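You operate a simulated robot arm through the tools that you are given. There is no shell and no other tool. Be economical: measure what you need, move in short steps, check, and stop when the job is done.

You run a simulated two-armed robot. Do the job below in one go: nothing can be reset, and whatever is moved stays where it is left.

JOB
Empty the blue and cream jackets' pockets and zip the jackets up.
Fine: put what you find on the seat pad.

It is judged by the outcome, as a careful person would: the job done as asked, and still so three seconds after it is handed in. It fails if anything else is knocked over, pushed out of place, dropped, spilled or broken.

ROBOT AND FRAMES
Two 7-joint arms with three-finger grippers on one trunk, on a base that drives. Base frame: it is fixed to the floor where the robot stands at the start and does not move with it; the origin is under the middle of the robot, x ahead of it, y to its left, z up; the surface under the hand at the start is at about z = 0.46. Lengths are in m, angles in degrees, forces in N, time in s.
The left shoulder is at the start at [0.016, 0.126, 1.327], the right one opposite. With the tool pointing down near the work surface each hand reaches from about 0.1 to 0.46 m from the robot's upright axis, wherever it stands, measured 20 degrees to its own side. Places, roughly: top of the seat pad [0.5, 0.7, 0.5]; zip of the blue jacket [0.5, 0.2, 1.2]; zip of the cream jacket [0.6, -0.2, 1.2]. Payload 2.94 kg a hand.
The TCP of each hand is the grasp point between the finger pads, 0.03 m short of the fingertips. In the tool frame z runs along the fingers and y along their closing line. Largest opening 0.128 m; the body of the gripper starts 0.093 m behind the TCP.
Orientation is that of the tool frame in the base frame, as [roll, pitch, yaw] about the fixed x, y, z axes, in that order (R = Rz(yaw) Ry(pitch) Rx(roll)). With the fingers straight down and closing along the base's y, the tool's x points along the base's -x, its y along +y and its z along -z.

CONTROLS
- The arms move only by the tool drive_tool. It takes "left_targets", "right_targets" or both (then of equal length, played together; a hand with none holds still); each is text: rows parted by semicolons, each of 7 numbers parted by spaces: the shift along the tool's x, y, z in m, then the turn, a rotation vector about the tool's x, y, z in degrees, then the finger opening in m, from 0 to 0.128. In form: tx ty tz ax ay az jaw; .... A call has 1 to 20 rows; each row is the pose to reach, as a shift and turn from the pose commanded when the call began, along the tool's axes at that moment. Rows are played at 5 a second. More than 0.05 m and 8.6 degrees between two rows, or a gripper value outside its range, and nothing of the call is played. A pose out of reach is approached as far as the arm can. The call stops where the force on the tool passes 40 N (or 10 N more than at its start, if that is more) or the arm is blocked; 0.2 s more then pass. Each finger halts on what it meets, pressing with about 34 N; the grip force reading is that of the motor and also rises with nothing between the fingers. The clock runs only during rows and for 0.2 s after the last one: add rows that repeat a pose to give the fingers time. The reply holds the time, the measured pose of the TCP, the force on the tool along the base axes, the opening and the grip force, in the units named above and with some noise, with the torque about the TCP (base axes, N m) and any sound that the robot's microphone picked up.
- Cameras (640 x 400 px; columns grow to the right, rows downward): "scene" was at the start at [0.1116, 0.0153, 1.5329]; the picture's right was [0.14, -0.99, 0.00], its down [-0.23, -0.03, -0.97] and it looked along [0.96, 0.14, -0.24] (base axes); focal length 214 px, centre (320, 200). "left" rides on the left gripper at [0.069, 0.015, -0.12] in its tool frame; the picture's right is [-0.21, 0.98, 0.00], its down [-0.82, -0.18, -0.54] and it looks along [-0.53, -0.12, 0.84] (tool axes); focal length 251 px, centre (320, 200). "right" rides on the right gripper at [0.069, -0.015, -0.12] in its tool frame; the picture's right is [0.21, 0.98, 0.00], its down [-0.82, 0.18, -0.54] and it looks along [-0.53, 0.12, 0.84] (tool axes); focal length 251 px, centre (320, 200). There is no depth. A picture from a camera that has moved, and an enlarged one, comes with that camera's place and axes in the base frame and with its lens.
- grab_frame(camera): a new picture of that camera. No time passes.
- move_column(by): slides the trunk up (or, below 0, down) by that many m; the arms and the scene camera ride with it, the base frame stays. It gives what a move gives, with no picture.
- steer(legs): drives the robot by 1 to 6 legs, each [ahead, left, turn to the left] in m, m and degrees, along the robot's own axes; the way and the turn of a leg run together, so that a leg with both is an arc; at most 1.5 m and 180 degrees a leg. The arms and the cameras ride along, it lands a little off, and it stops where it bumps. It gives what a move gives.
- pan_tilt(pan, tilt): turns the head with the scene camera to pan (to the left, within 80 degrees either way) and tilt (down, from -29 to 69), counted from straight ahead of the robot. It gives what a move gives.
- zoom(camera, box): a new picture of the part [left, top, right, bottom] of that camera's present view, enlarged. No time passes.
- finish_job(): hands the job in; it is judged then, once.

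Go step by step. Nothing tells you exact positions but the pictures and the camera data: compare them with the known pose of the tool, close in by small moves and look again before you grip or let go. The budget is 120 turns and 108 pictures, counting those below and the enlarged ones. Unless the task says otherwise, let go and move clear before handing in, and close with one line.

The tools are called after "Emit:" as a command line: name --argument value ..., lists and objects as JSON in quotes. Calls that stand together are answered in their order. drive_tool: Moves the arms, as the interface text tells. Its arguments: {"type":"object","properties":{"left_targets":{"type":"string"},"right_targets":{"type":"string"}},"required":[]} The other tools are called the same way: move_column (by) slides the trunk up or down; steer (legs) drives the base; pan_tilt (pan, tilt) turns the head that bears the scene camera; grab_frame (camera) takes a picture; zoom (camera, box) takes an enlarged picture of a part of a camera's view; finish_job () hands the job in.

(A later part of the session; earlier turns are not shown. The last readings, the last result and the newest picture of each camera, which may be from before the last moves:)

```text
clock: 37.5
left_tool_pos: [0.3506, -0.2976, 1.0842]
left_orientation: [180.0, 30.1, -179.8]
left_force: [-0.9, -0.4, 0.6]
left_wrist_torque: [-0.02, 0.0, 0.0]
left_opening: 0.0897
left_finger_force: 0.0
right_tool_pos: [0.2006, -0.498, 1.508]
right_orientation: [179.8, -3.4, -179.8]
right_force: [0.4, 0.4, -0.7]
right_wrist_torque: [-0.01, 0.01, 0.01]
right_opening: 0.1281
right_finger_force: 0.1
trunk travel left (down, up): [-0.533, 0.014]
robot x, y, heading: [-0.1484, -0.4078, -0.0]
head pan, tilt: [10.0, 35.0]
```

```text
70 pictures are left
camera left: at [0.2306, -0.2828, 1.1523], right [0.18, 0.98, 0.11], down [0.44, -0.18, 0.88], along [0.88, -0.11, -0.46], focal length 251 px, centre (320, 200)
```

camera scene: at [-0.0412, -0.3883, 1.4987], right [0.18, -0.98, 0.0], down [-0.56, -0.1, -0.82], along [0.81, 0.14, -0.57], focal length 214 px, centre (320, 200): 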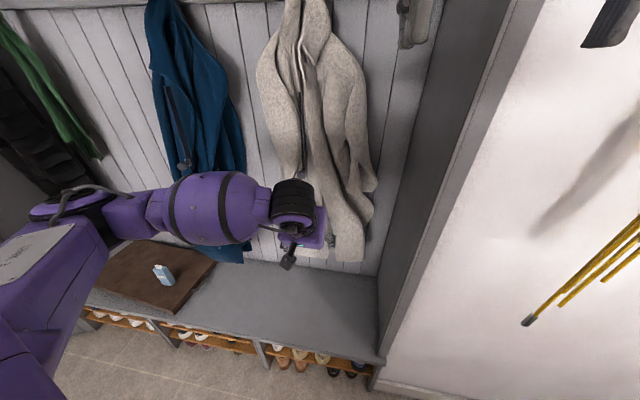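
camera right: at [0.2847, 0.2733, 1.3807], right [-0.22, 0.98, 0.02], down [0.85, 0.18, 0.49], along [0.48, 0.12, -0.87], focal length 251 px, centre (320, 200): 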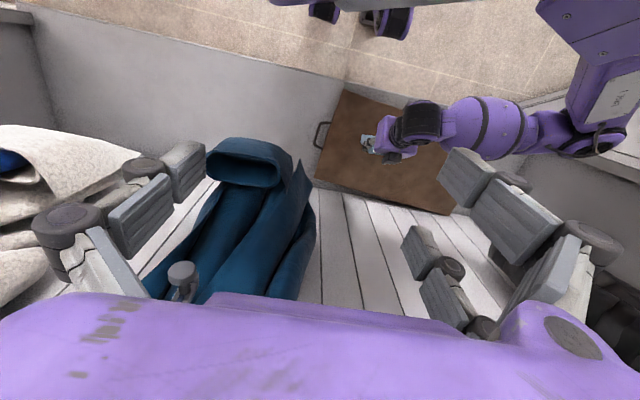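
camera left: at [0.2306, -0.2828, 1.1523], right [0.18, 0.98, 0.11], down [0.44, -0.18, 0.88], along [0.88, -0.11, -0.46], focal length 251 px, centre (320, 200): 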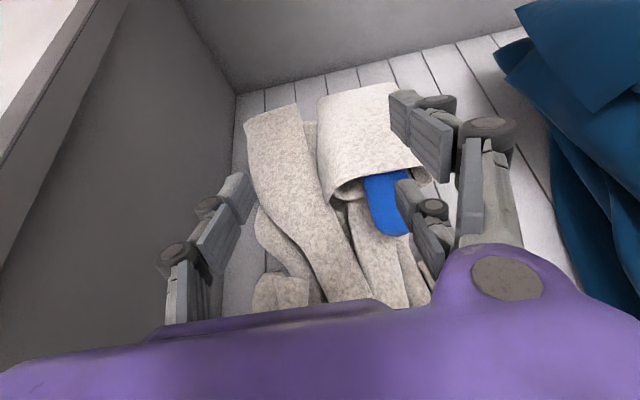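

Case's exposed part is near (.565,-.229,1.00). I shift the hand in line with it and drive forward 12 cm.

Emit:
drive_tool --left_targets ".005 .03 .01 0 0 0 .1; .01 .068 .02 0 0 0 .1; .01 .068 .02 0 0 0 .1"

Emit:
steer --legs '[[0.11, 0, 0]]'

Emit:
grab_frame --camera "left"

Emit:
grab_frame --camera "scene"

```text
clock: 38.3
left_tool_pos: [0.3525, -0.2297, 1.0628]
left_orientation: [180.0, 29.9, -179.8]
left_force: [0.3, 0.3, -1.0]
left_wrist_torque: [-0.01, 0.0, 0.04]
left_opening: 0.0999
left_finger_force: 0.0
right_tool_pos: [0.202, -0.4995, 1.5081]
right_orientation: [179.7, -3.5, -179.9]
right_force: [-0.1, 0.5, 0.3]
right_wrist_torque: [0.01, 0.04, 0.02]
right_opening: 0.1281
right_finger_force: 0.1
trunk travel left (down, up): [-0.533, 0.014]
robot x, y, heading: [-0.1472, -0.4042, 0.2]
head pan, tilt: [10.0, 35.0]
```

```text
clock: 39.5
left_tool_pos: [0.459, -0.2299, 1.0636]
left_orientation: [179.9, 30.3, -179.8]
left_force: [0.8, -0.2, 0.4]
left_wrist_torque: [0.05, -0.01, 0.0]
left_opening: 0.1001
left_finger_force: 0.1
right_tool_pos: [0.3049, -0.4979, 1.5107]
right_orientation: [179.6, -3.1, -179.9]
right_force: [0.1, 1.2, -0.1]
right_wrist_torque: [-0.01, 0.03, 0.02]
right_opening: 0.1279
right_finger_force: 0.0
trunk travel left (down, up): [-0.533, 0.014]
robot x, y, heading: [-0.0386, -0.4052, 0.3]
head pan, tilt: [10.0, 35.0]
```

```text
69 pictures are left
camera left: at [0.3381, -0.2149, 1.132], right [0.18, 0.98, 0.11], down [0.44, -0.18, 0.88], along [0.88, -0.11, -0.46], focal length 251 px, centre (320, 200)
```

left: 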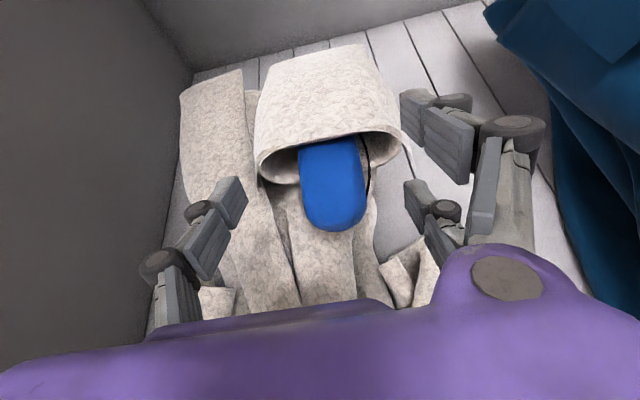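

```text
68 pictures are left
camera scene: at [0.0632, -0.3892, 1.4992], right [0.18, -0.98, 0.0], down [-0.56, -0.1, -0.82], along [0.81, 0.15, -0.57], focal length 214 px, centre (320, 200)
```

scene: 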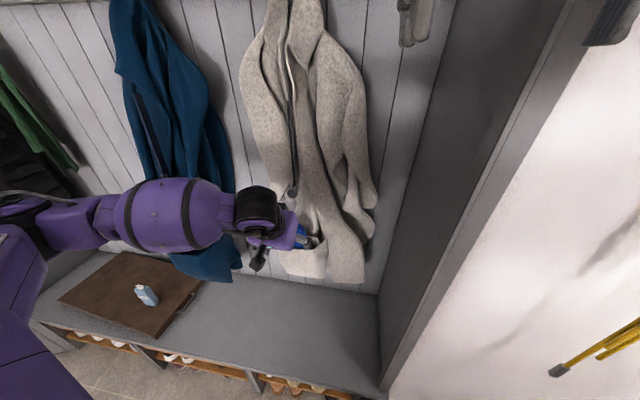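

Case ~7 cm wide, centred in the pocket. Moving in partway with the jaw at .105.

Emit:
drive_tool --left_targets "-.015 .002 .025 0 0 0 .105; -.03 .002 .05 0 0 0 .105; -.042 .002 .072 0 0 0 .105; -.042 .002 .072 0 0 0 .105"

Emit:
zoom --camera "left" --box '[140, 60, 540, 310]'

```text
clock: 40.5
left_tool_pos: [0.5325, -0.2273, 1.0222]
left_orientation: [180.0, 30.3, -179.9]
left_force: [-0.9, -0.9, 1.1]
left_wrist_torque: [0.03, 0.0, 0.04]
left_opening: 0.1048
left_finger_force: 0.0
right_tool_pos: [0.3052, -0.4986, 1.512]
right_orientation: [179.5, -2.9, -179.9]
right_force: [-0.1, -0.3, 0.7]
right_wrist_torque: [0.0, 0.03, 0.0]
right_opening: 0.1283
right_finger_force: 0.1
trunk travel left (down, up): [-0.533, 0.014]
robot x, y, heading: [-0.0364, -0.4038, 0.2]
head pan, tilt: [10.0, 35.0]
```

```text
1.60 times, centred on (340, 185) of left
camera zoom: at [0.4112, -0.2126, 1.0901], right [0.18, 0.98, 0.11], down [0.44, -0.18, 0.88], along [0.88, -0.11, -0.46], focal length 402 px, centre (288, 224)
```

zoom: 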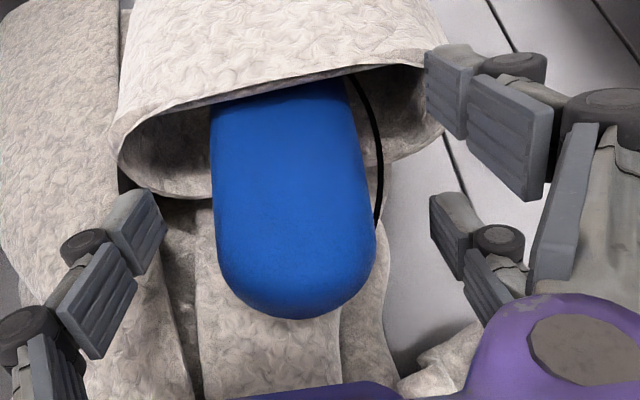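

Good centring. Moving the last 3 cm and closing.

Emit:
drive_tool --left_targets "-.009 0 .012 0 0 0 .105; -.0175 0 .026 0 0 0 .105; -.0175 0 .026 0 0 0 .09; -.0175 0 .026 0 0 0 .075; -.0175 0 .026 0 0 0 .06; -.0175 0 .026 0 0 0 .045; -.0175 0 .026 0 0 0 .045"

Emit:
zoom --camera "left" --box '[140, 60, 540, 310]'

```text
clock: 42.1
left_tool_pos: [0.5594, -0.2254, 1.0097]
left_orientation: [179.9, 30.2, -179.9]
left_force: [0.2, 0.2, 1.4]
left_wrist_torque: [0.05, 0.04, 0.03]
left_opening: 0.0611
left_finger_force: 34.0
right_tool_pos: [0.305, -0.4981, 1.5118]
right_orientation: [179.7, -3.0, -179.9]
right_force: [0.4, -0.2, -0.4]
right_wrist_torque: [-0.02, -0.01, -0.01]
right_opening: 0.1281
right_finger_force: 0.0
trunk travel left (down, up): [-0.533, 0.014]
robot x, y, heading: [-0.037, -0.4048, 0.0]
head pan, tilt: [10.0, 35.0]
```

```text
1.60 times, centred on (340, 185) of left
camera zoom: at [0.4386, -0.2122, 1.0765], right [0.18, 0.98, 0.11], down [0.44, -0.18, 0.88], along [0.88, -0.11, -0.46], focal length 402 px, centre (288, 224)
```

zoom: 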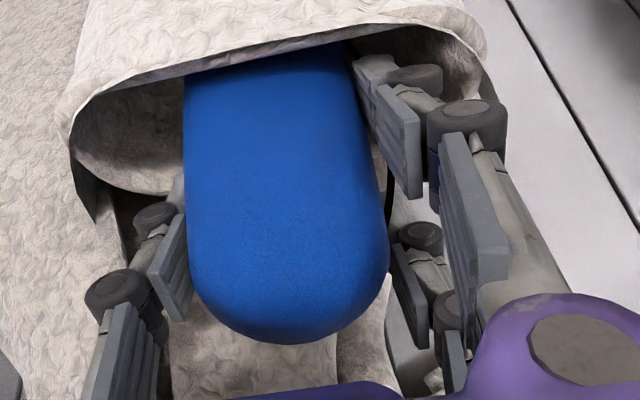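

Gripped at 6.1 cm. The zip knob hangs right above, so I lift 4 cm straight, then up and back, watching the force.

Emit:
drive_tool --left_targets "-.01 0 -.0173 0 0 0 .04; -.02 0 -.0346 0 0 0 .04; -.0165 0 -.0488 0 0 0 .04; -.0165 0 -.0488 0 0 0 .04"

Emit:
grab_frame --camera "left"

Emit:
zoom --camera "scene" --box '[200, 140, 400, 300]'

```text
clock: 43.1
left_tool_pos: [0.5496, -0.2266, 1.0593]
left_orientation: [179.8, 30.3, -179.8]
left_force: [-0.7, 0.7, -1.8]
left_wrist_torque: [0.01, -0.06, 0.05]
left_opening: 0.0607
left_finger_force: 33.6
right_tool_pos: [0.3056, -0.4984, 1.5111]
right_orientation: [179.6, -3.0, -179.8]
right_force: [0.1, -0.8, -0.3]
right_wrist_torque: [-0.01, 0.0, -0.02]
right_opening: 0.1283
right_finger_force: 0.1
trunk travel left (down, up): [-0.533, 0.014]
robot x, y, heading: [-0.0381, -0.4067, 0.2]
head pan, tilt: [10.0, 35.0]
```

```text
65 pictures are left
camera left: at [0.428, -0.2123, 1.1275], right [0.18, 0.98, 0.11], down [0.44, -0.18, 0.88], along [0.88, -0.11, -0.46], focal length 251 px, centre (320, 200)
```

left: 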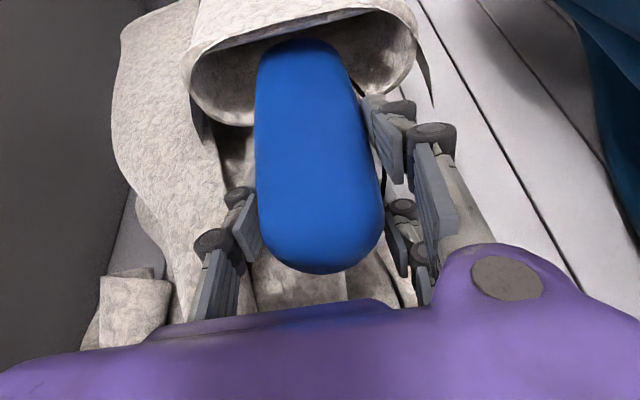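

```text
2.50 times, centred on (300, 220) of scene
camera zoom: at [0.0631, -0.389, 1.4991], right [0.18, -0.98, 0.0], down [-0.56, -0.1, -0.82], along [0.81, 0.15, -0.57], focal length 536 px, centre (370, 150)
```

zoom: 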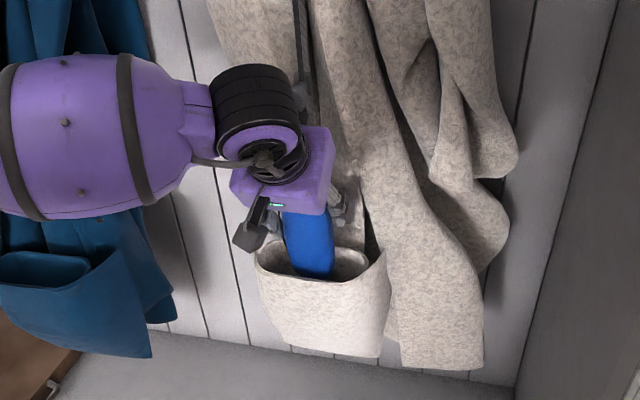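

Nearly out. A little more up-and-back, then straight back.

Emit:
drive_tool --left_targets "-.001 0 -.016 0 0 0 .04; -.002 0 -.032 0 0 0 .04; .02 0 -.045 0 0 0 .04; .042 0 -.058 0 0 0 .04; .042 0 -.058 0 0 0 .04"

Emit:
grab_frame --camera "left"

Emit:
grab_frame --camera "scene"

```text
clock: 44.3
left_tool_pos: [0.4848, -0.2267, 1.0871]
left_orientation: [179.9, 30.3, -179.8]
left_force: [0.9, 0.2, -0.7]
left_wrist_torque: [-0.01, -0.06, 0.0]
left_opening: 0.0607
left_finger_force: 33.7
right_tool_pos: [0.3046, -0.4989, 1.5105]
right_orientation: [179.5, -3.0, -179.8]
right_force: [0.5, 0.6, -0.9]
right_wrist_torque: [-0.03, -0.02, 0.0]
right_opening: 0.1281
right_finger_force: 0.1
trunk travel left (down, up): [-0.533, 0.014]
robot x, y, heading: [-0.0336, -0.4071, 0.4]
head pan, tilt: [10.0, 35.0]
```

```text
63 pictures are left
camera left: at [0.363, -0.2124, 1.1558], right [0.18, 0.98, 0.11], down [0.44, -0.18, 0.88], along [0.88, -0.11, -0.46], focal length 251 px, centre (320, 200)
```

left: 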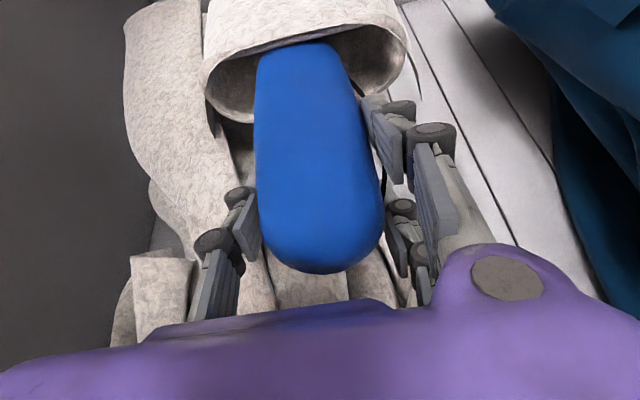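

```text
62 pictures are left
camera scene: at [0.0631, -0.3889, 1.499], right [0.18, -0.98, 0.0], down [-0.56, -0.1, -0.82], along [0.81, 0.15, -0.57], focal length 214 px, centre (320, 200)
```

scene: 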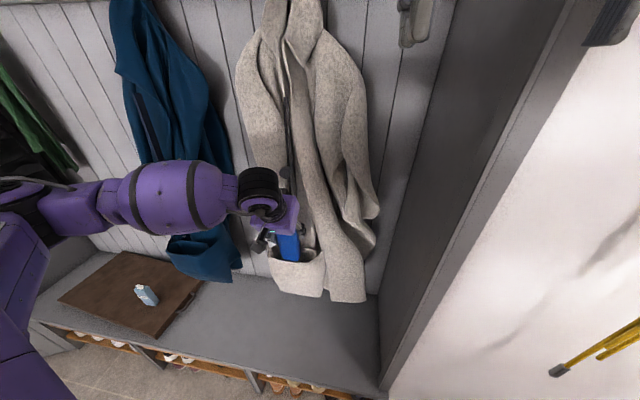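

The pocket is swinging along with the case, so it isn't quite clear yet. I check the knob's spot before lifting more.

Emit:
zoom --camera "scene" --box '[220, 130, 380, 310]'

Emit:
zoom --camera "left" --box '[180, 0, 460, 140]'

```text
2.22 times, centred on (300, 220) of scene
camera zoom: at [0.0631, -0.3889, 1.499], right [0.18, -0.98, 0.0], down [-0.56, -0.1, -0.82], along [0.81, 0.15, -0.57], focal length 477 px, centre (364, 156)
```

zoom: 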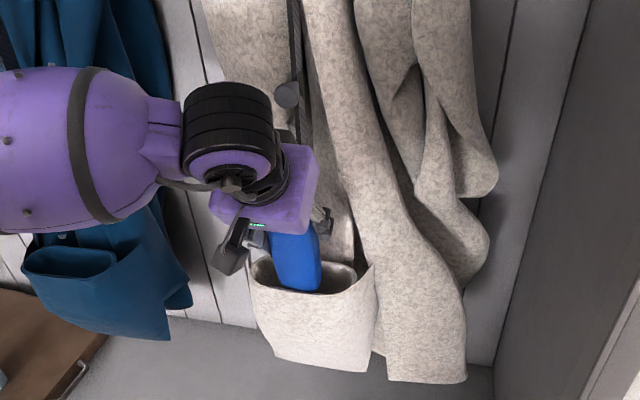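

```text
2.29 times, centred on (320, 70) of left
camera zoom: at [0.363, -0.2124, 1.1558], right [0.18, 0.98, 0.11], down [0.44, -0.18, 0.88], along [0.88, -0.11, -0.46], focal length 575 px, centre (320, 497)
```

zoom: 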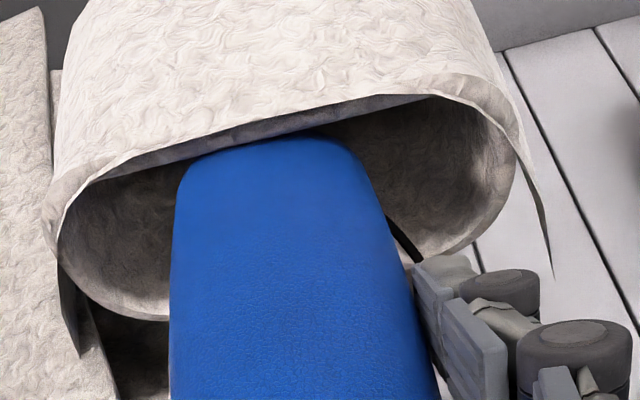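

The case bottom is right at the rim, and the knob seems to have ridden up to about z 1.23, out of the way. Lifting 4 cm straight.

Emit:
drive_tool --left_targets "-.01 0 -.0173 0 0 0 .04; -.02 0 -.0346 0 0 0 .04; -.02 0 -.0346 0 0 0 .04; -.02 0 -.0346 0 0 0 .04"

Emit:
grab_frame --camera "left"

Emit:
zoom --camera "scene" --box '[200, 100, 400, 310]'

```text
clock: 45.3
left_tool_pos: [0.4837, -0.2268, 1.1287]
left_orientation: [179.8, 30.2, -179.8]
left_force: [0.1, 0.8, -0.1]
left_wrist_torque: [0.02, 0.0, 0.02]
left_opening: 0.0602
left_finger_force: 33.9
right_tool_pos: [0.3047, -0.4984, 1.5112]
right_orientation: [179.6, -3.1, -179.9]
right_force: [0.2, -0.1, 0.4]
right_wrist_torque: [0.03, 0.0, 0.01]
right_opening: 0.1279
right_finger_force: 0.1
trunk travel left (down, up): [-0.533, 0.014]
robot x, y, heading: [-0.0369, -0.4035, 0.1]
head pan, tilt: [10.0, 35.0]
```

```text
59 pictures are left
camera left: at [0.363, -0.2126, 1.196], right [0.18, 0.98, 0.11], down [0.44, -0.18, 0.88], along [0.88, -0.11, -0.46], focal length 251 px, centre (320, 200)
```

left: 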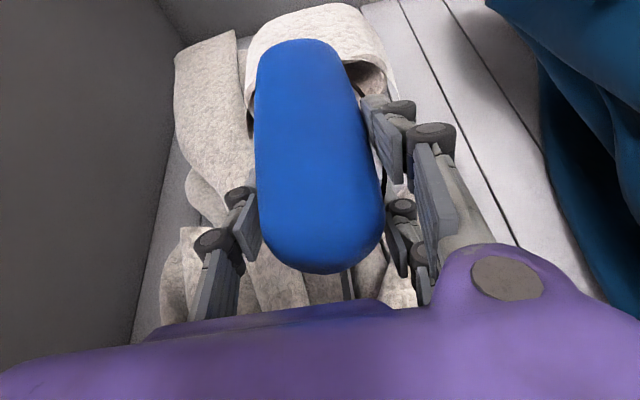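

```text
1.90 times, centred on (300, 205) of scene
camera zoom: at [0.0631, -0.3889, 1.499], right [0.18, -0.98, 0.0], down [-0.56, -0.1, -0.82], along [0.81, 0.15, -0.57], focal length 408 px, centre (358, 190)
```

zoom: 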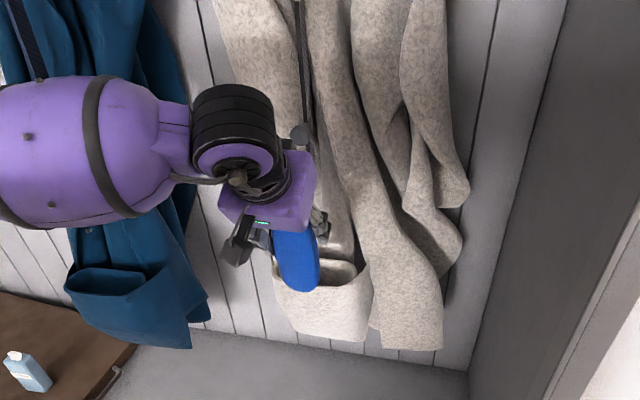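

The case is free and the jacket swung back. I back off; since the rounded case should be laid flat, I'll test rolling the wrist.

Emit:
steer --legs '[[-0.13, 0, 0]]'

Emit:
grab_frame --camera "scene"

Emit:
drive_tool --left_targets "-.02 0 0 0 0 8 .04; -.04 0 0 0 0 16 .04; -.05 0 0 0 0 24 .04; -.05 0 0 0 0 32 .04; -.05 0 0 0 0 40 .04; -.05 0 0 0 0 48 .04; -.05 0 0 0 0 56 .04; -.05 0 0 0 0 64 .04; -.05 0 0 0 0 72 .04; -.05 0 0 0 0 80 .04; -.05 0 0 0 0 88 .04; -.05 0 0 0 0 90 .04"

Emit:
grab_frame --camera "scene"

```text
clock: 46.6
left_tool_pos: [0.3596, -0.227, 1.1248]
left_orientation: [180.0, 29.9, -179.9]
left_force: [0.8, -0.6, -1.1]
left_wrist_torque: [-0.03, 0.0, 0.0]
left_opening: 0.0607
left_finger_force: 33.8
right_tool_pos: [0.1833, -0.4983, 1.5085]
right_orientation: [179.7, -3.3, -180.0]
right_force: [-0.4, -0.4, -0.7]
right_wrist_torque: [-0.01, 0.02, -0.01]
right_opening: 0.1278
right_finger_force: 0.0
trunk travel left (down, up): [-0.533, 0.014]
robot x, y, heading: [-0.1695, -0.4021, -0.1]
head pan, tilt: [10.0, 35.0]
```

```text
57 pictures are left
camera scene: at [-0.059, -0.3884, 1.4983], right [0.18, -0.98, 0.0], down [-0.57, -0.1, -0.82], along [0.81, 0.14, -0.57], focal length 214 px, centre (320, 200)
```

scene: 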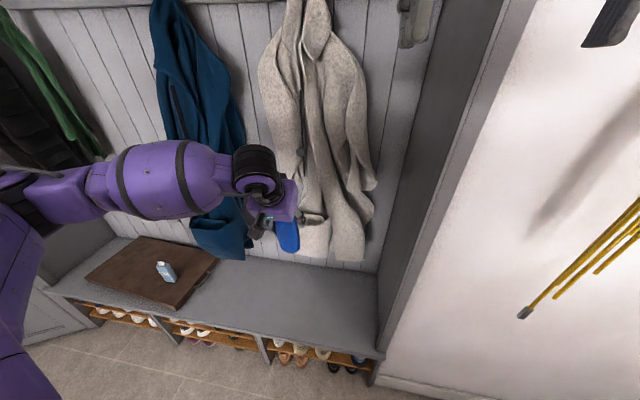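

```text
clock: 49.2
left_tool_pos: [0.3931, -0.237, 1.1343]
left_orientation: [149.5, 0.0, 90.5]
left_force: [-0.6, 0.0, -1.8]
left_wrist_torque: [-0.01, 0.01, 0.01]
left_opening: 0.0608
left_finger_force: 34.3
left hand out of reach, approached as far as the arm can: row 11, 12
right_tool_pos: [0.1835, -0.498, 1.5095]
right_orientation: [179.7, -3.4, -179.9]
right_force: [0.0, -0.3, 0.7]
right_wrist_torque: [0.03, 0.03, -0.04]
right_opening: 0.1279
right_finger_force: 0.1
trunk travel left (down, up): [-0.533, 0.014]
robot x, y, heading: [-0.1674, -0.4067, 0.2]
head pan, tilt: [10.0, 35.0]
```

```text
56 pictures are left
camera scene: at [-0.0591, -0.3881, 1.4984], right [0.18, -0.98, 0.0], down [-0.57, -0.1, -0.82], along [0.81, 0.14, -0.57], focal length 214 px, centre (320, 200)
```

scene: 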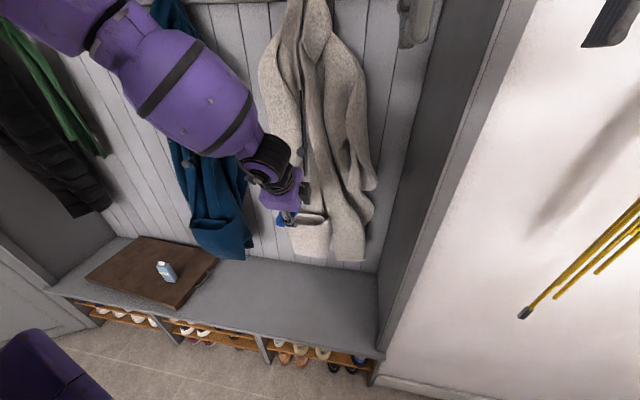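

Rolling +90° ends at a limit; the other way suits the left arm better, since it can then point rightward with the case lying flat. Rolling back to −80°.

Emit:
drive_tool --left_targets "0 0 -.01 0 0 -8.5 .04; 0 0 -.02 0 0 -17 .04; 0 0 -.03 0 0 -25.5 .04; 0 0 -.03 0 0 -34 .04; 0 0 -.03 0 0 -42.5 .04; 0 0 -.03 0 0 -51 .04; 0 0 -.03 0 0 -59.5 .04; 0 0 -.03 0 0 -68 .04; 0 0 -.03 0 0 -76.5 .04; 0 0 -.03 0 0 -85 .04; 0 0 -.03 0 0 -93.5 .04; 0 0 -.03 0 0 -102 .04; 0 0 -.03 0 0 -110.5 .04; 0 0 -.03 0 0 -119 .04; 0 0 -.03 0 0 -127.5 .04; 0 0 -.03 0 0 -136 .04; 0 0 -.03 0 0 -144.5 .04; 0 0 -.03 0 0 -153 .04; 0 0 -.03 0 0 -161.5 .04; 0 0 -.03 0 0 -170 .04"

Emit:
grab_frame --camera "scene"

```text
clock: 53.4
left_tool_pos: [0.3769, -0.2377, 1.1615]
left_orientation: [-150.5, 4.8, -98.4]
left_force: [0.6, 0.4, -1.1]
left_wrist_torque: [0.01, 0.0, 0.01]
left_opening: 0.0608
left_finger_force: 34.0
right_tool_pos: [0.1812, -0.4973, 1.5091]
right_orientation: [179.6, -3.3, -179.9]
right_force: [-0.3, 0.7, -0.1]
right_wrist_torque: [0.01, -0.01, 0.02]
right_opening: 0.1279
right_finger_force: 0.0
trunk travel left (down, up): [-0.533, 0.014]
robot x, y, heading: [-0.1688, -0.4052, 0.1]
head pan, tilt: [10.0, 35.0]
```

```text
55 pictures are left
camera scene: at [-0.0607, -0.3883, 1.4986], right [0.18, -0.98, 0.0], down [-0.56, -0.1, -0.82], along [0.81, 0.14, -0.57], focal length 214 px, centre (320, 200)
```

scene: 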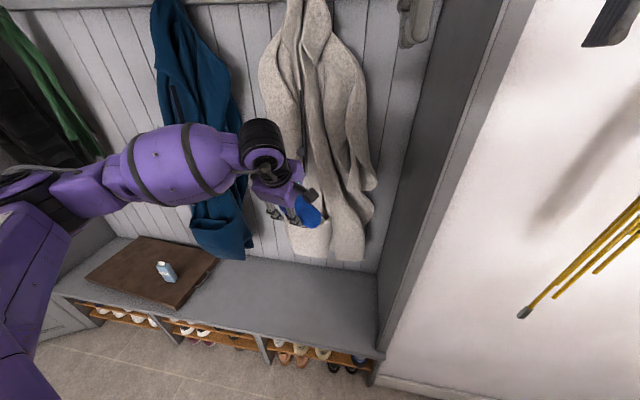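

That works without limits. Now levelling the closing axis, then tipping the fingers to the right.

Emit:
drive_tool --left_targets "0 0 0 -7.5 0 -2 .04; 0 0 0 -15 0 -4 .04; 0 0 0 -22.5 0 -6 .04; 0 0 0 -29 0 -8 .04; 0 0 0 -29 0 -8 .04"

Emit:
drive_tool --left_targets "0 0 0 0 8 0 .04; 0 0 0 0 16 0 .04; 0 0 0 0 24 0 .04; 0 0 0 0 32 0 .04; 0 0 0 0 40 0 .04; 0 0 0 0 48 0 .04; 0 0 0 0 54 0 .04; 0 0 0 0 60 0 .04; 0 0 0 0 60 0 .04"

Emit:
grab_frame --camera "scene"

```text
clock: 54.6
left_tool_pos: [0.3767, -0.237, 1.1622]
left_orientation: [-178.9, 2.9, -90.8]
left_force: [-0.6, -0.1, -0.4]
left_wrist_torque: [0.04, -0.01, 0.01]
left_opening: 0.0607
left_finger_force: 34.0
right_tool_pos: [0.1818, -0.4984, 1.5099]
right_orientation: [179.7, -3.3, -180.0]
right_force: [0.4, -0.3, -0.4]
right_wrist_torque: [-0.02, -0.01, -0.01]
right_opening: 0.1277
right_finger_force: 0.0
trunk travel left (down, up): [-0.533, 0.014]
robot x, y, heading: [-0.1694, -0.404, -0.1]
head pan, tilt: [10.0, 35.0]
```

```text
clock: 56.6
left_tool_pos: [0.378, -0.2381, 1.1612]
left_orientation: [-178.0, -57.1, -92.6]
left_force: [-0.5, -1.1, -0.7]
left_wrist_torque: [0.05, 0.01, 0.03]
left_opening: 0.0608
left_finger_force: 33.8
right_tool_pos: [0.1818, -0.4978, 1.5102]
right_orientation: [179.6, -3.4, -180.0]
right_force: [-0.7, -0.4, 0.2]
right_wrist_torque: [-0.03, 0.01, 0.0]
right_opening: 0.128
right_finger_force: 0.0
trunk travel left (down, up): [-0.533, 0.014]
robot x, y, heading: [-0.169, -0.4053, 0.1]
head pan, tilt: [10.0, 35.0]
```

```text
54 pictures are left
camera scene: at [-0.0608, -0.3885, 1.4987], right [0.18, -0.98, 0.0], down [-0.56, -0.1, -0.82], along [0.81, 0.14, -0.57], focal length 214 px, centre (320, 200)
```

scene: 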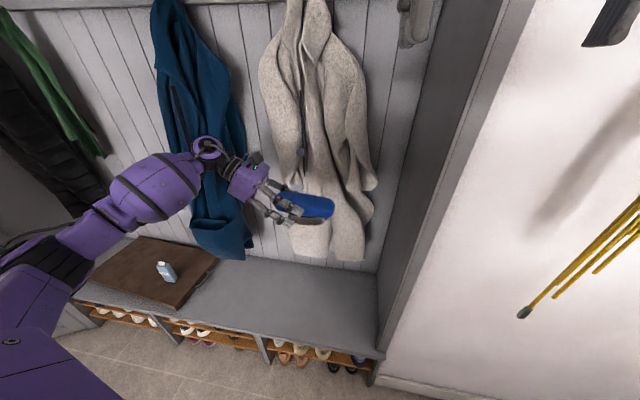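

The case is now level, pointing right. Backing 7 cm more for clearance and driving left to the pad.

Emit:
steer --legs '[[-0.07, 0, 0], [0, 0.915, 0]]'

Emit:
pan_tilt --pan 10 --tilt 40

Emit:
grab_frame --camera "scene"

```text
clock: 65.5
left_tool_pos: [0.3064, 0.6682, 1.1614]
left_orientation: [-178.1, -57.1, -92.6]
left_force: [0.2, 0.3, -1.1]
left_wrist_torque: [0.04, 0.01, 0.04]
left_opening: 0.0608
left_finger_force: 34.7
right_tool_pos: [0.1102, 0.4083, 1.5102]
right_orientation: [179.6, -3.3, -180.0]
right_force: [0.2, -0.2, -0.8]
right_wrist_torque: [-0.01, 0.01, 0.01]
right_opening: 0.1283
right_finger_force: 0.0
trunk travel left (down, up): [-0.533, 0.014]
robot x, y, heading: [-0.2382, 0.5, 0.0]
head pan, tilt: [10.0, 35.0]
```

```text
clock: 66.2
left_tool_pos: [0.3056, 0.6683, 1.1621]
left_orientation: [-178.1, -57.0, -92.6]
left_force: [-0.1, 0.5, -0.2]
left_wrist_torque: [0.06, 0.0, 0.0]
left_opening: 0.0606
left_finger_force: 33.7
right_tool_pos: [0.1101, 0.4079, 1.5099]
right_orientation: [179.7, -3.3, 180.0]
right_force: [0.6, -0.1, 0.3]
right_wrist_torque: [0.03, 0.04, -0.02]
right_opening: 0.1281
right_finger_force: 0.1
trunk travel left (down, up): [-0.533, 0.014]
robot x, y, heading: [-0.2365, 0.5001, -0.1]
head pan, tilt: [10.0, 40.0]
```

```text
53 pictures are left
camera scene: at [-0.1349, 0.5172, 1.4911], right [0.18, -0.98, 0.0], down [-0.63, -0.11, -0.77], along [0.75, 0.13, -0.64], focal length 214 px, centre (320, 200)
```

scene: 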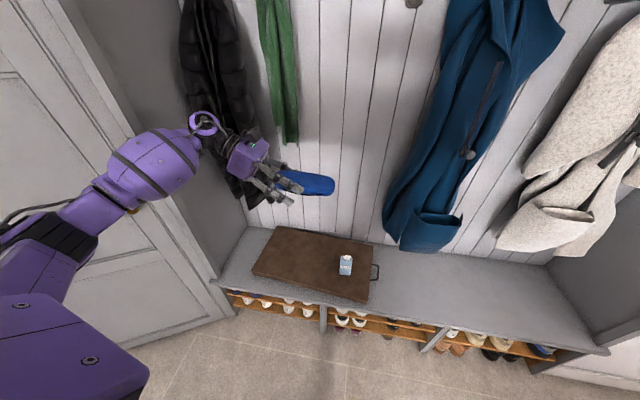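

Lowering 38 cm in front of the bench, then forward beneath the coats.

Emit:
move_column --by -0.4

Emit:
grab_frame --camera "scene"

```text
clock: 70.0
left_tool_pos: [0.306, 0.6685, 0.7624]
left_orientation: [-177.9, -57.2, -92.6]
left_force: [0.6, 0.5, -0.9]
left_wrist_torque: [0.03, 0.01, 0.0]
left_opening: 0.0603
left_finger_force: 34.1
right_tool_pos: [0.1703, 0.4087, 1.065]
right_orientation: [179.5, -10.8, 179.9]
right_force: [0.0, 0.4, -0.2]
right_wrist_torque: [0.01, -0.01, -0.04]
right_opening: 0.1279
right_finger_force: 0.1
trunk travel left (down, up): [-0.133, 0.414]
robot x, y, heading: [-0.2399, 0.4977, 0.2]
head pan, tilt: [10.0, 40.0]
```

```text
52 pictures are left
camera scene: at [0.037, 0.5174, 1.0571], right [0.17, -0.98, 0.0], down [-0.63, -0.11, -0.77], along [0.75, 0.13, -0.64], focal length 214 px, centre (320, 200)
```

scene: 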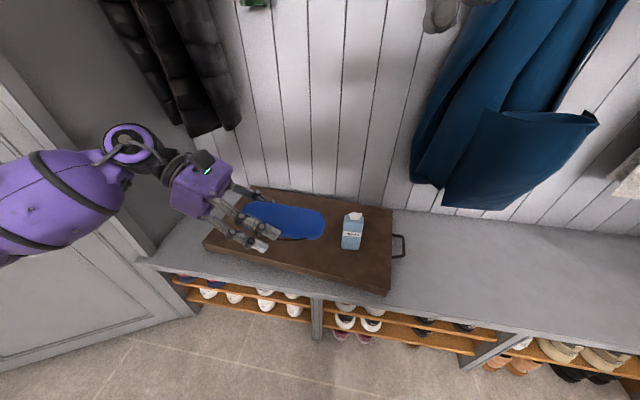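

Driving forward 17 cm to bring the case over the pad.

Emit:
steer --legs '[[0.19, 0.0, 0]]'

Emit:
grab_frame --camera "scene"

Emit:
grab_frame --camera "left"

```text
clock: 71.5
left_tool_pos: [0.4935, 0.6696, 0.7615]
left_orientation: [-178.1, -57.2, -92.5]
left_force: [0.0, -0.2, -2.2]
left_wrist_torque: [0.02, -0.03, -0.05]
left_opening: 0.0607
left_finger_force: 33.8
right_tool_pos: [0.3586, 0.4087, 1.0644]
right_orientation: [179.4, -10.9, -179.9]
right_force: [-0.1, 0.0, -0.5]
right_wrist_torque: [-0.03, 0.03, 0.02]
right_opening: 0.1279
right_finger_force: 0.1
trunk travel left (down, up): [-0.133, 0.414]
robot x, y, heading: [-0.0507, 0.5014, -0.0]
head pan, tilt: [10.0, 40.0]
```

```text
51 pictures are left
camera scene: at [0.2254, 0.518, 1.0568], right [0.18, -0.98, 0.0], down [-0.63, -0.11, -0.77], along [0.75, 0.13, -0.64], focal length 214 px, centre (320, 200)
```

scene: 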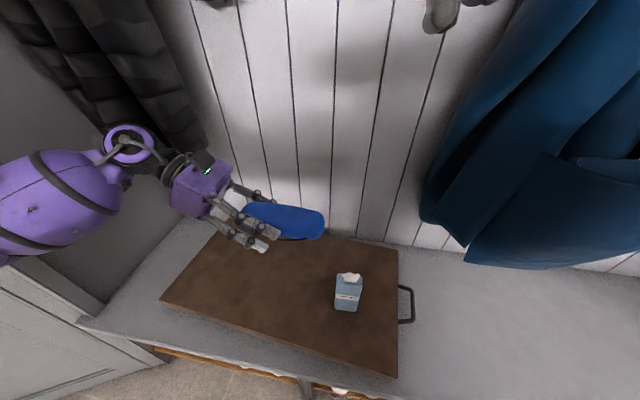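

```text
50 pictures are left
camera left: at [0.4765, 0.7322, 0.883], right [-0.97, 0.13, -0.2], down [0.2, 0.9, -0.39], along [0.13, -0.42, -0.9], focal length 251 px, centre (320, 200)
```

left: 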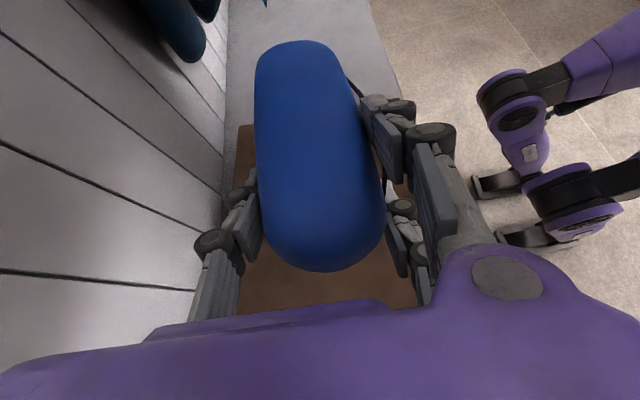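

Case hangs over the pad, well away from the tissues. Lowering 12 cm more by column.

Emit:
move_column --by -0.12

Emit:
zoom --camera "scene" --box '[140, 100, 440, 380]'

Emit:
grab_frame --camera "right"

```text
clock: 73.0
left_tool_pos: [0.4929, 0.6695, 0.6412]
left_orientation: [-178.0, -57.1, -92.8]
left_force: [0.0, 0.2, -0.7]
left_wrist_torque: [0.0, -0.01, 0.03]
left_opening: 0.0605
left_finger_force: 34.1
right_tool_pos: [0.3573, 0.4095, 0.9443]
right_orientation: [179.3, -10.8, -180.0]
right_force: [0.4, -0.3, -0.9]
right_wrist_torque: [0.04, 0.03, -0.03]
right_opening: 0.1279
right_finger_force: 0.1
trunk travel left (down, up): [-0.013, 0.534]
robot x, y, heading: [-0.0523, 0.5005, 0.2]
head pan, tilt: [10.0, 40.0]
```

```text
1.43 times, centred on (290, 240) of scene
camera zoom: at [0.2618, 0.5181, 0.9374], right [0.18, -0.98, 0.0], down [-0.63, -0.11, -0.77], along [0.75, 0.14, -0.64], focal length 306 px, centre (363, 143)
```

zoom: 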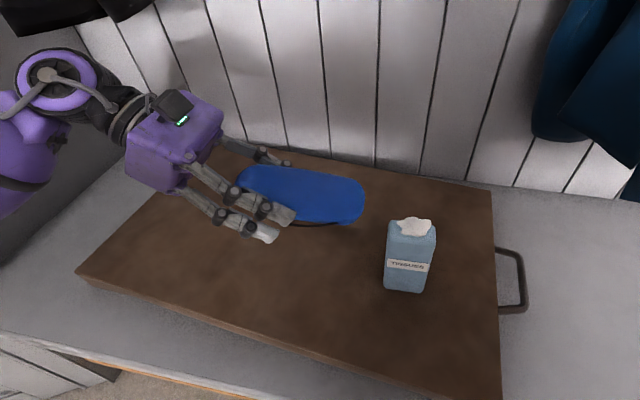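

```text
48 pictures are left
camera right: at [0.3105, 0.3935, 1.0731], right [-0.21, 0.98, 0.05], down [0.91, 0.17, 0.38], along [0.36, 0.13, -0.92], focal length 251 px, centre (320, 200)
```

right: 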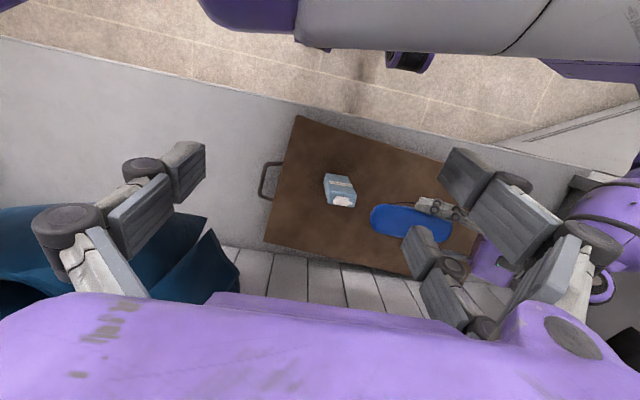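

Case is above the pad and level. Lowering by arm in steps.

Emit:
drive_tool --left_targets "-.017 0 .011 0 0 0 .04; -.034 0 .022 0 0 0 .04; -.05 0 .0325 0 0 0 .04; -.063 0 .041 0 0 0 .04; -.063 0 .041 0 0 0 .04"

Emit:
zoom --camera "scene" --box '[140, 140, 440, 380]'

```text
clock: 74.2
left_tool_pos: [0.495, 0.67, 0.5653]
left_orientation: [-178.1, -57.1, -92.5]
left_force: [0.0, -0.6, -0.8]
left_wrist_torque: [0.03, 0.01, 0.02]
left_opening: 0.0604
left_finger_force: 33.7
right_tool_pos: [0.3585, 0.4097, 0.9442]
right_orientation: [179.3, -10.9, -179.9]
right_force: [-0.2, -0.1, 0.7]
right_wrist_torque: [-0.01, -0.01, -0.02]
right_opening: 0.1281
right_finger_force: 0.0
trunk travel left (down, up): [-0.013, 0.534]
robot x, y, heading: [-0.0498, 0.5054, 0.1]
head pan, tilt: [10.0, 40.0]
```

```text
1.67 times, centred on (290, 260) of scene
camera zoom: at [0.2624, 0.5181, 0.9372], right [0.18, -0.98, 0.0], down [-0.63, -0.11, -0.77], along [0.75, 0.13, -0.64], focal length 358 px, centre (370, 100)
```

zoom: 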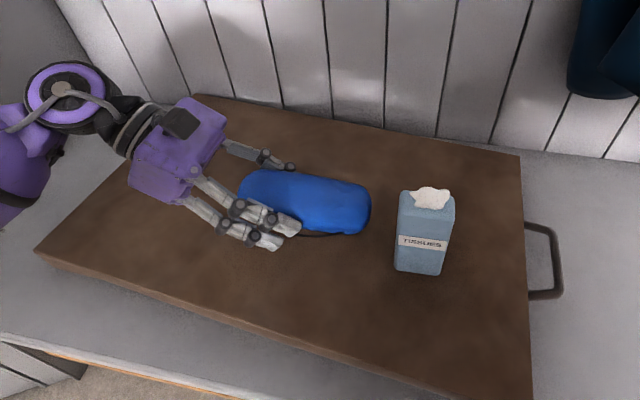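

Continuing down in small steps to contact.

Emit:
drive_tool --left_targets "-.0042 0 .0027 0 0 0 .04; -.0084 0 .0054 0 0 0 .04; -.0126 0 .0081 0 0 0 .04; -.0168 0 .0108 0 0 0 .04"

Emit:
zoom --camera "scene" --box '[180, 160, 340, 280]'

```text
clock: 75.4
left_tool_pos: [0.4958, 0.6686, 0.553]
left_orientation: [-177.6, -57.6, -93.0]
left_force: [-5.3, 3.0, 11.6]
left_wrist_torque: [0.09, 0.69, -0.13]
left_opening: 0.0604
left_finger_force: 33.4
right_tool_pos: [0.3568, 0.4107, 0.9438]
right_orientation: [179.4, -10.8, -179.9]
right_force: [0.6, -0.2, 0.2]
right_wrist_torque: [0.0, 0.01, 0.01]
right_opening: 0.1283
right_finger_force: 0.0
trunk travel left (down, up): [-0.013, 0.534]
robot x, y, heading: [-0.0526, 0.5011, 0.2]
head pan, tilt: [10.0, 40.0]
stopped in row 4 (left hand): the force on the tool passed its limit at 43 N (the readings are from after the stop); the commanded pose is now the measured one
```

```text
3.33 times, centred on (260, 220) of scene
camera zoom: at [0.2617, 0.5189, 0.9374], right [0.18, -0.98, 0.0], down [-0.63, -0.11, -0.77], along [0.75, 0.14, -0.64], focal length 715 px, centre (520, 133)
```

zoom: 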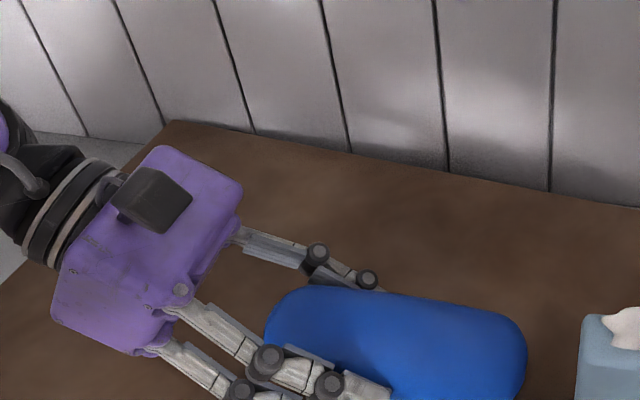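

Contact with the pad. Opening slowly.

Emit:
drive_tool --left_targets "0 0 0 0 0 0 .058; 0 0 0 0 0 0 .062; 0 0 0 0 0 0 .066; 0 0 0 0 0 0 .072; 0 0 0 0 0 0 .08; 0 0 0 0 0 0 .09; 0 0 0 0 0 0 .09"

Emit:
zoom --camera "scene" --box '[140, 140, 440, 380]'

Emit:
grab_frame --camera "left"

```text
clock: 77.0
left_tool_pos: [0.4955, 0.6694, 0.55]
left_orientation: [-177.7, -57.4, -92.8]
left_force: [-0.5, 0.2, 1.3]
left_wrist_torque: [0.02, 0.04, -0.02]
left_opening: 0.0905
left_finger_force: 0.4
right_tool_pos: [0.3591, 0.4112, 0.9445]
right_orientation: [179.2, -10.9, -180.0]
right_force: [0.0, -1.0, 0.0]
right_wrist_torque: [-0.01, 0.01, -0.04]
right_opening: 0.1279
right_finger_force: 0.0
trunk travel left (down, up): [-0.013, 0.534]
robot x, y, heading: [-0.0478, 0.5006, -0.0]
head pan, tilt: [10.0, 40.0]
```

```text
1.67 times, centred on (290, 260) of scene
camera zoom: at [0.2622, 0.5187, 0.9372], right [0.18, -0.98, 0.0], down [-0.63, -0.11, -0.77], along [0.75, 0.14, -0.64], focal length 358 px, centre (370, 100)
```

zoom: 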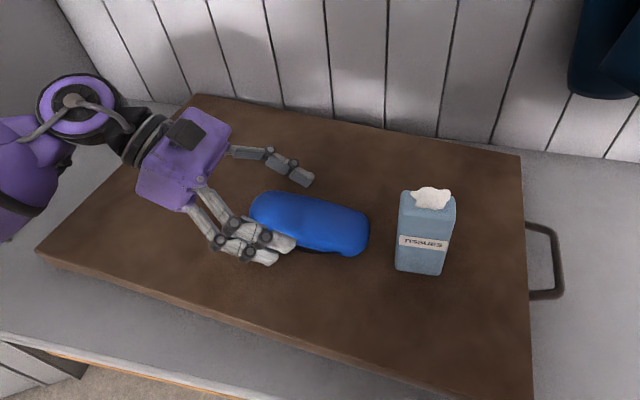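

```text
44 pictures are left
camera left: at [0.4775, 0.7329, 0.6715], right [-0.97, 0.13, -0.2], down [0.2, 0.9, -0.4], along [0.13, -0.43, -0.9], focal length 251 px, centre (320, 200)
```

left: 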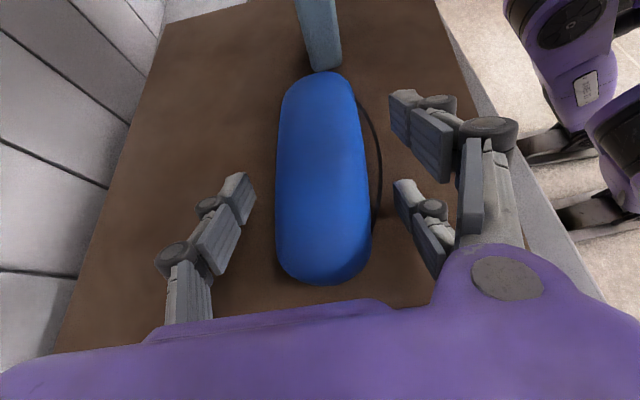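

The case lies flat on the pad. I lift clear, then back off and raise.

Emit:
drive_tool --left_targets ".017 0 -.015 0 0 0 .09; .034 0 -.03 0 0 0 .09; .055 0 -.045 0 0 0 .09; .08 0 -.06 0 0 0 .09; .105 0 -.07 0 0 0 .09; .105 0 -.07 0 0 0 .09"

Emit:
steer --legs '[[-0.2, 0, 0]]'

Emit:
move_column --by 0.52

Emit:
grab_frame --camera "scene"

```text
clock: 78.4
left_tool_pos: [0.4925, 0.6716, 0.6756]
left_orientation: [-177.5, -57.4, -92.8]
left_force: [0.2, -1.1, 0.4]
left_wrist_torque: [-0.01, -0.01, 0.01]
left_opening: 0.09
left_finger_force: 0.0
right_tool_pos: [0.3583, 0.4113, 0.9438]
right_orientation: [179.3, -10.9, -179.9]
right_force: [-0.4, 0.1, -0.1]
right_wrist_torque: [-0.02, 0.01, -0.01]
right_opening: 0.1281
right_finger_force: 0.0
trunk travel left (down, up): [-0.013, 0.534]
robot x, y, heading: [-0.0493, 0.5011, 0.2]
head pan, tilt: [10.0, 40.0]
```

```text
clock: 80.0
left_tool_pos: [0.2934, 0.6718, 0.6755]
left_orientation: [-177.5, -57.4, -92.9]
left_force: [0.6, 0.1, 0.0]
left_wrist_torque: [0.01, -0.02, -0.02]
left_opening: 0.0897
left_finger_force: 0.0
right_tool_pos: [0.1576, 0.4091, 0.9449]
right_orientation: [179.2, -10.9, 180.0]
right_force: [-1.9, -0.6, -1.2]
right_wrist_torque: [-0.01, -0.01, 0.0]
right_opening: 0.1279
right_finger_force: 0.0
trunk travel left (down, up): [-0.013, 0.534]
robot x, y, heading: [-0.2489, 0.5011, 0.1]
head pan, tilt: [10.0, 40.0]
```

```text
refused: 0.52 is not a number from -0.4 to 0.4
```

```text
43 pictures are left
camera scene: at [0.0626, 0.5179, 0.9374], right [0.18, -0.98, 0.0], down [-0.63, -0.11, -0.77], along [0.75, 0.14, -0.64], focal length 214 px, centre (320, 200)
```

scene: 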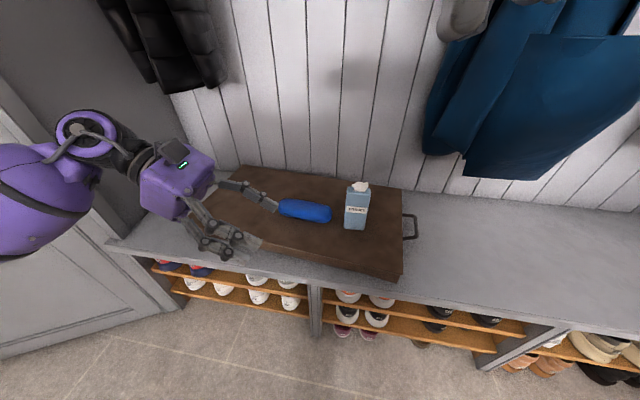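

Both items rest on the pad. Now I raise the trunk and go to the zips.

Emit:
move_column --by 0.4

Emit:
steer --legs '[[0, -0.45, 0]]'

Emit:
drive_tool --left_targets "0 0 0 6.9 .3 -4.4 .07; 0 0 0 13.8 .6 -8.8 .07; 0 0 0 20.7 .9 -13.2 .07; 0 0 0 27.6 1.2 -17.6 .07; 0 0 0 34.5 1.5 -22 .07; 0 0 0 41.4 1.8 -26.4 .07; 0 0 0 48.3 2.1 -30.8 .07; 0 0 0 55.2 2.4 -35.2 .07; 0 0 0 62.1 2.7 -39.6 .07; 0 0 0 69 2.9 -44 .07; 0 0 0 75.6 3 -48.6 .07; 0 0 0 75.6 3 -48.6 .07"

Emit:
grab_frame --camera "left"

Emit:
grab_frame --camera "scene"

```text
clock: 83.8
left_tool_pos: [0.2935, 0.6705, 1.0749]
left_orientation: [-177.5, -57.4, -92.9]
left_force: [-0.5, -0.6, 0.4]
left_wrist_torque: [0.03, -0.01, 0.0]
left_opening: 0.0898
left_finger_force: 0.0
right_tool_pos: [0.1592, 0.4102, 1.344]
right_orientation: [179.3, -10.9, -179.9]
right_force: [-0.1, 0.1, -0.1]
right_wrist_torque: [0.03, -0.02, 0.01]
right_opening: 0.128
right_finger_force: 0.0
trunk travel left (down, up): [-0.413, 0.134]
robot x, y, heading: [-0.2526, 0.5052, 0.4]
head pan, tilt: [10.0, 40.0]
```

```text
clock: 88.3
left_tool_pos: [0.2946, 0.2218, 1.0753]
left_orientation: [-177.5, -57.4, -92.9]
left_force: [0.9, 0.4, 0.3]
left_wrist_torque: [-0.03, -0.01, 0.0]
left_opening: 0.0898
left_finger_force: 0.1
right_tool_pos: [0.1597, -0.0405, 1.3439]
right_orientation: [179.3, -10.8, -179.9]
right_force: [0.3, 0.1, -0.3]
right_wrist_torque: [0.05, -0.02, 0.0]
right_opening: 0.1279
right_finger_force: 0.1
trunk travel left (down, up): [-0.413, 0.134]
robot x, y, heading: [-0.2487, 0.0475, 0.3]
head pan, tilt: [10.0, 40.0]
```

```text
clock: 90.9
left_tool_pos: [0.3239, 0.222, 1.0767]
left_orientation: [175.8, -60.4, 2.9]
left_force: [0.0, -0.5, 0.5]
left_wrist_torque: [-0.01, 0.0, 0.02]
left_opening: 0.07
left_finger_force: 0.0
left hand out of reach, approached as far as the arm can: row 9, 10, 11, 12
right_tool_pos: [0.1587, -0.0375, 1.3448]
right_orientation: [179.4, -10.8, -179.8]
right_force: [0.3, 0.0, -0.1]
right_wrist_torque: [-0.07, -0.04, 0.03]
right_opening: 0.128
right_finger_force: 0.0
trunk travel left (down, up): [-0.413, 0.134]
robot x, y, heading: [-0.2466, 0.0497, 0.1]
head pan, tilt: [10.0, 40.0]
```

```text
42 pictures are left
camera left: at [0.2531, 0.2123, 1.1949], right [-0.12, -0.98, -0.15], down [-0.87, 0.18, -0.46], along [0.47, 0.08, -0.88], focal length 251 px, centre (320, 200)
```

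left: 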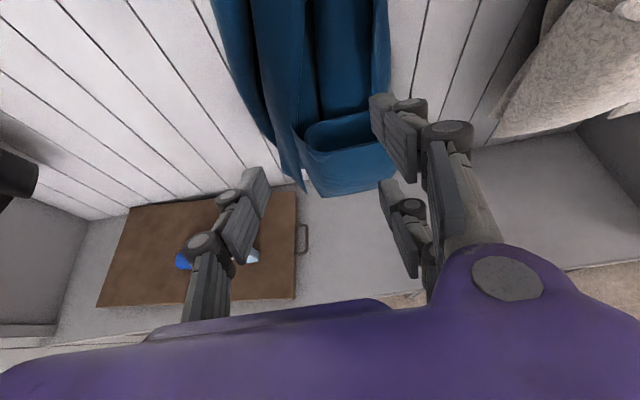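

```text
41 pictures are left
camera scene: at [-0.0607, 0.0703, 1.3534], right [0.18, -0.98, 0.0], down [-0.63, -0.12, -0.77], along [0.75, 0.14, -0.64], focal length 214 px, centre (320, 200)
```

scene: 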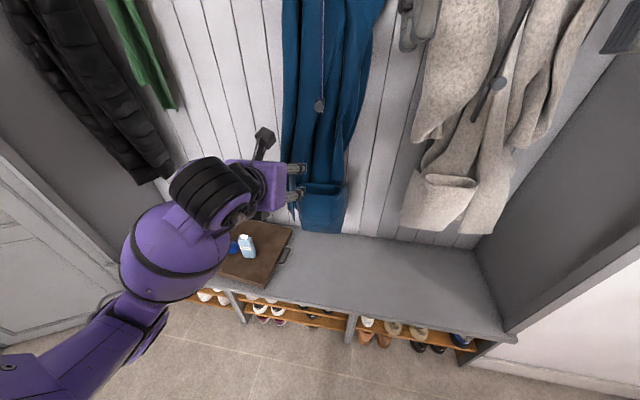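

Tool now points forward-down with camera on top. Blue knob ≈(.51,.182,1.18); I raise and move closer.

Emit:
move_column --by 0.13

Emit:
steer --legs '[[0.09, -0.04, 0]]'

Emit:
grab_frame --camera "left"

Emit:
grab_frame --camera "scene"

```text
clock: 92.4
left_tool_pos: [0.3267, 0.22, 1.2036]
left_orientation: [175.8, -60.3, 2.7]
left_force: [0.0, -0.4, -0.9]
left_wrist_torque: [0.03, 0.0, -0.03]
left_opening: 0.0699
left_finger_force: 0.0
right_tool_pos: [0.1615, -0.0387, 1.4728]
right_orientation: [179.4, -11.1, -179.8]
right_force: [1.0, 0.7, -0.8]
right_wrist_torque: [0.02, 0.02, -0.01]
right_opening: 0.1277
right_finger_force: 0.1
trunk travel left (down, up): [-0.543, 0.004]
robot x, y, heading: [-0.2466, 0.0491, 0.3]
head pan, tilt: [10.0, 40.0]
```

```text
clock: 93.6
left_tool_pos: [0.4142, 0.1824, 1.2067]
left_orientation: [175.6, -60.5, 2.8]
left_force: [0.2, 0.5, -0.1]
left_wrist_torque: [-0.02, 0.01, -0.02]
left_opening: 0.0699
left_finger_force: 0.0
right_tool_pos: [0.2457, -0.077, 1.4751]
right_orientation: [179.3, -10.7, -179.8]
right_force: [-0.2, -0.8, -0.2]
right_wrist_torque: [0.01, 0.0, 0.0]
right_opening: 0.1281
right_finger_force: 0.0
trunk travel left (down, up): [-0.543, 0.004]
robot x, y, heading: [-0.159, 0.0117, 0.1]
head pan, tilt: [10.0, 40.0]
```

```text
40 pictures are left
camera left: at [0.3425, 0.1724, 1.3251], right [-0.12, -0.98, -0.15], down [-0.87, 0.18, -0.46], along [0.48, 0.08, -0.88], focal length 251 px, centre (320, 200)
```

left: 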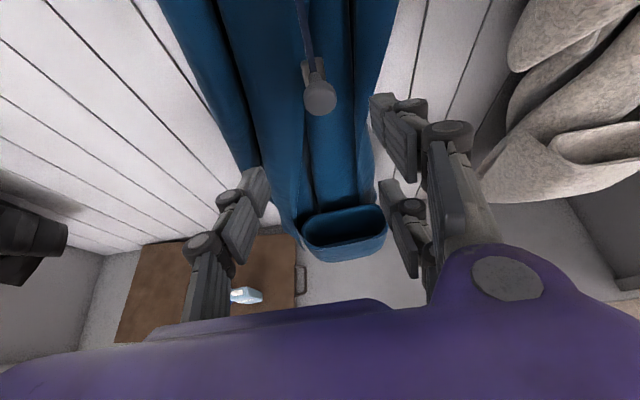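

```text
39 pictures are left
camera scene: at [-0.071, 0.0297, 1.5005], right [0.18, -0.98, 0.0], down [-0.63, -0.11, -0.77], along [0.75, 0.14, -0.64], focal length 214 px, centre (320, 200)
```

scene: 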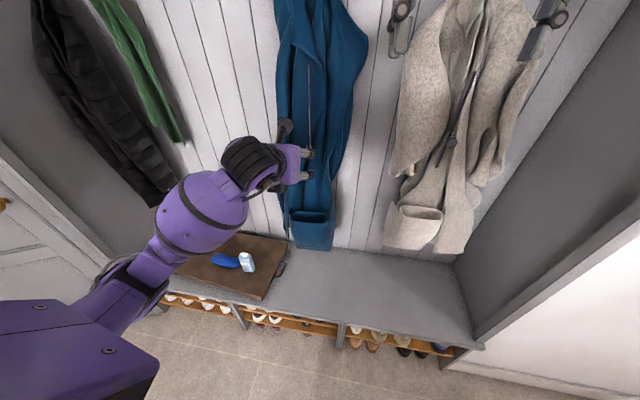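

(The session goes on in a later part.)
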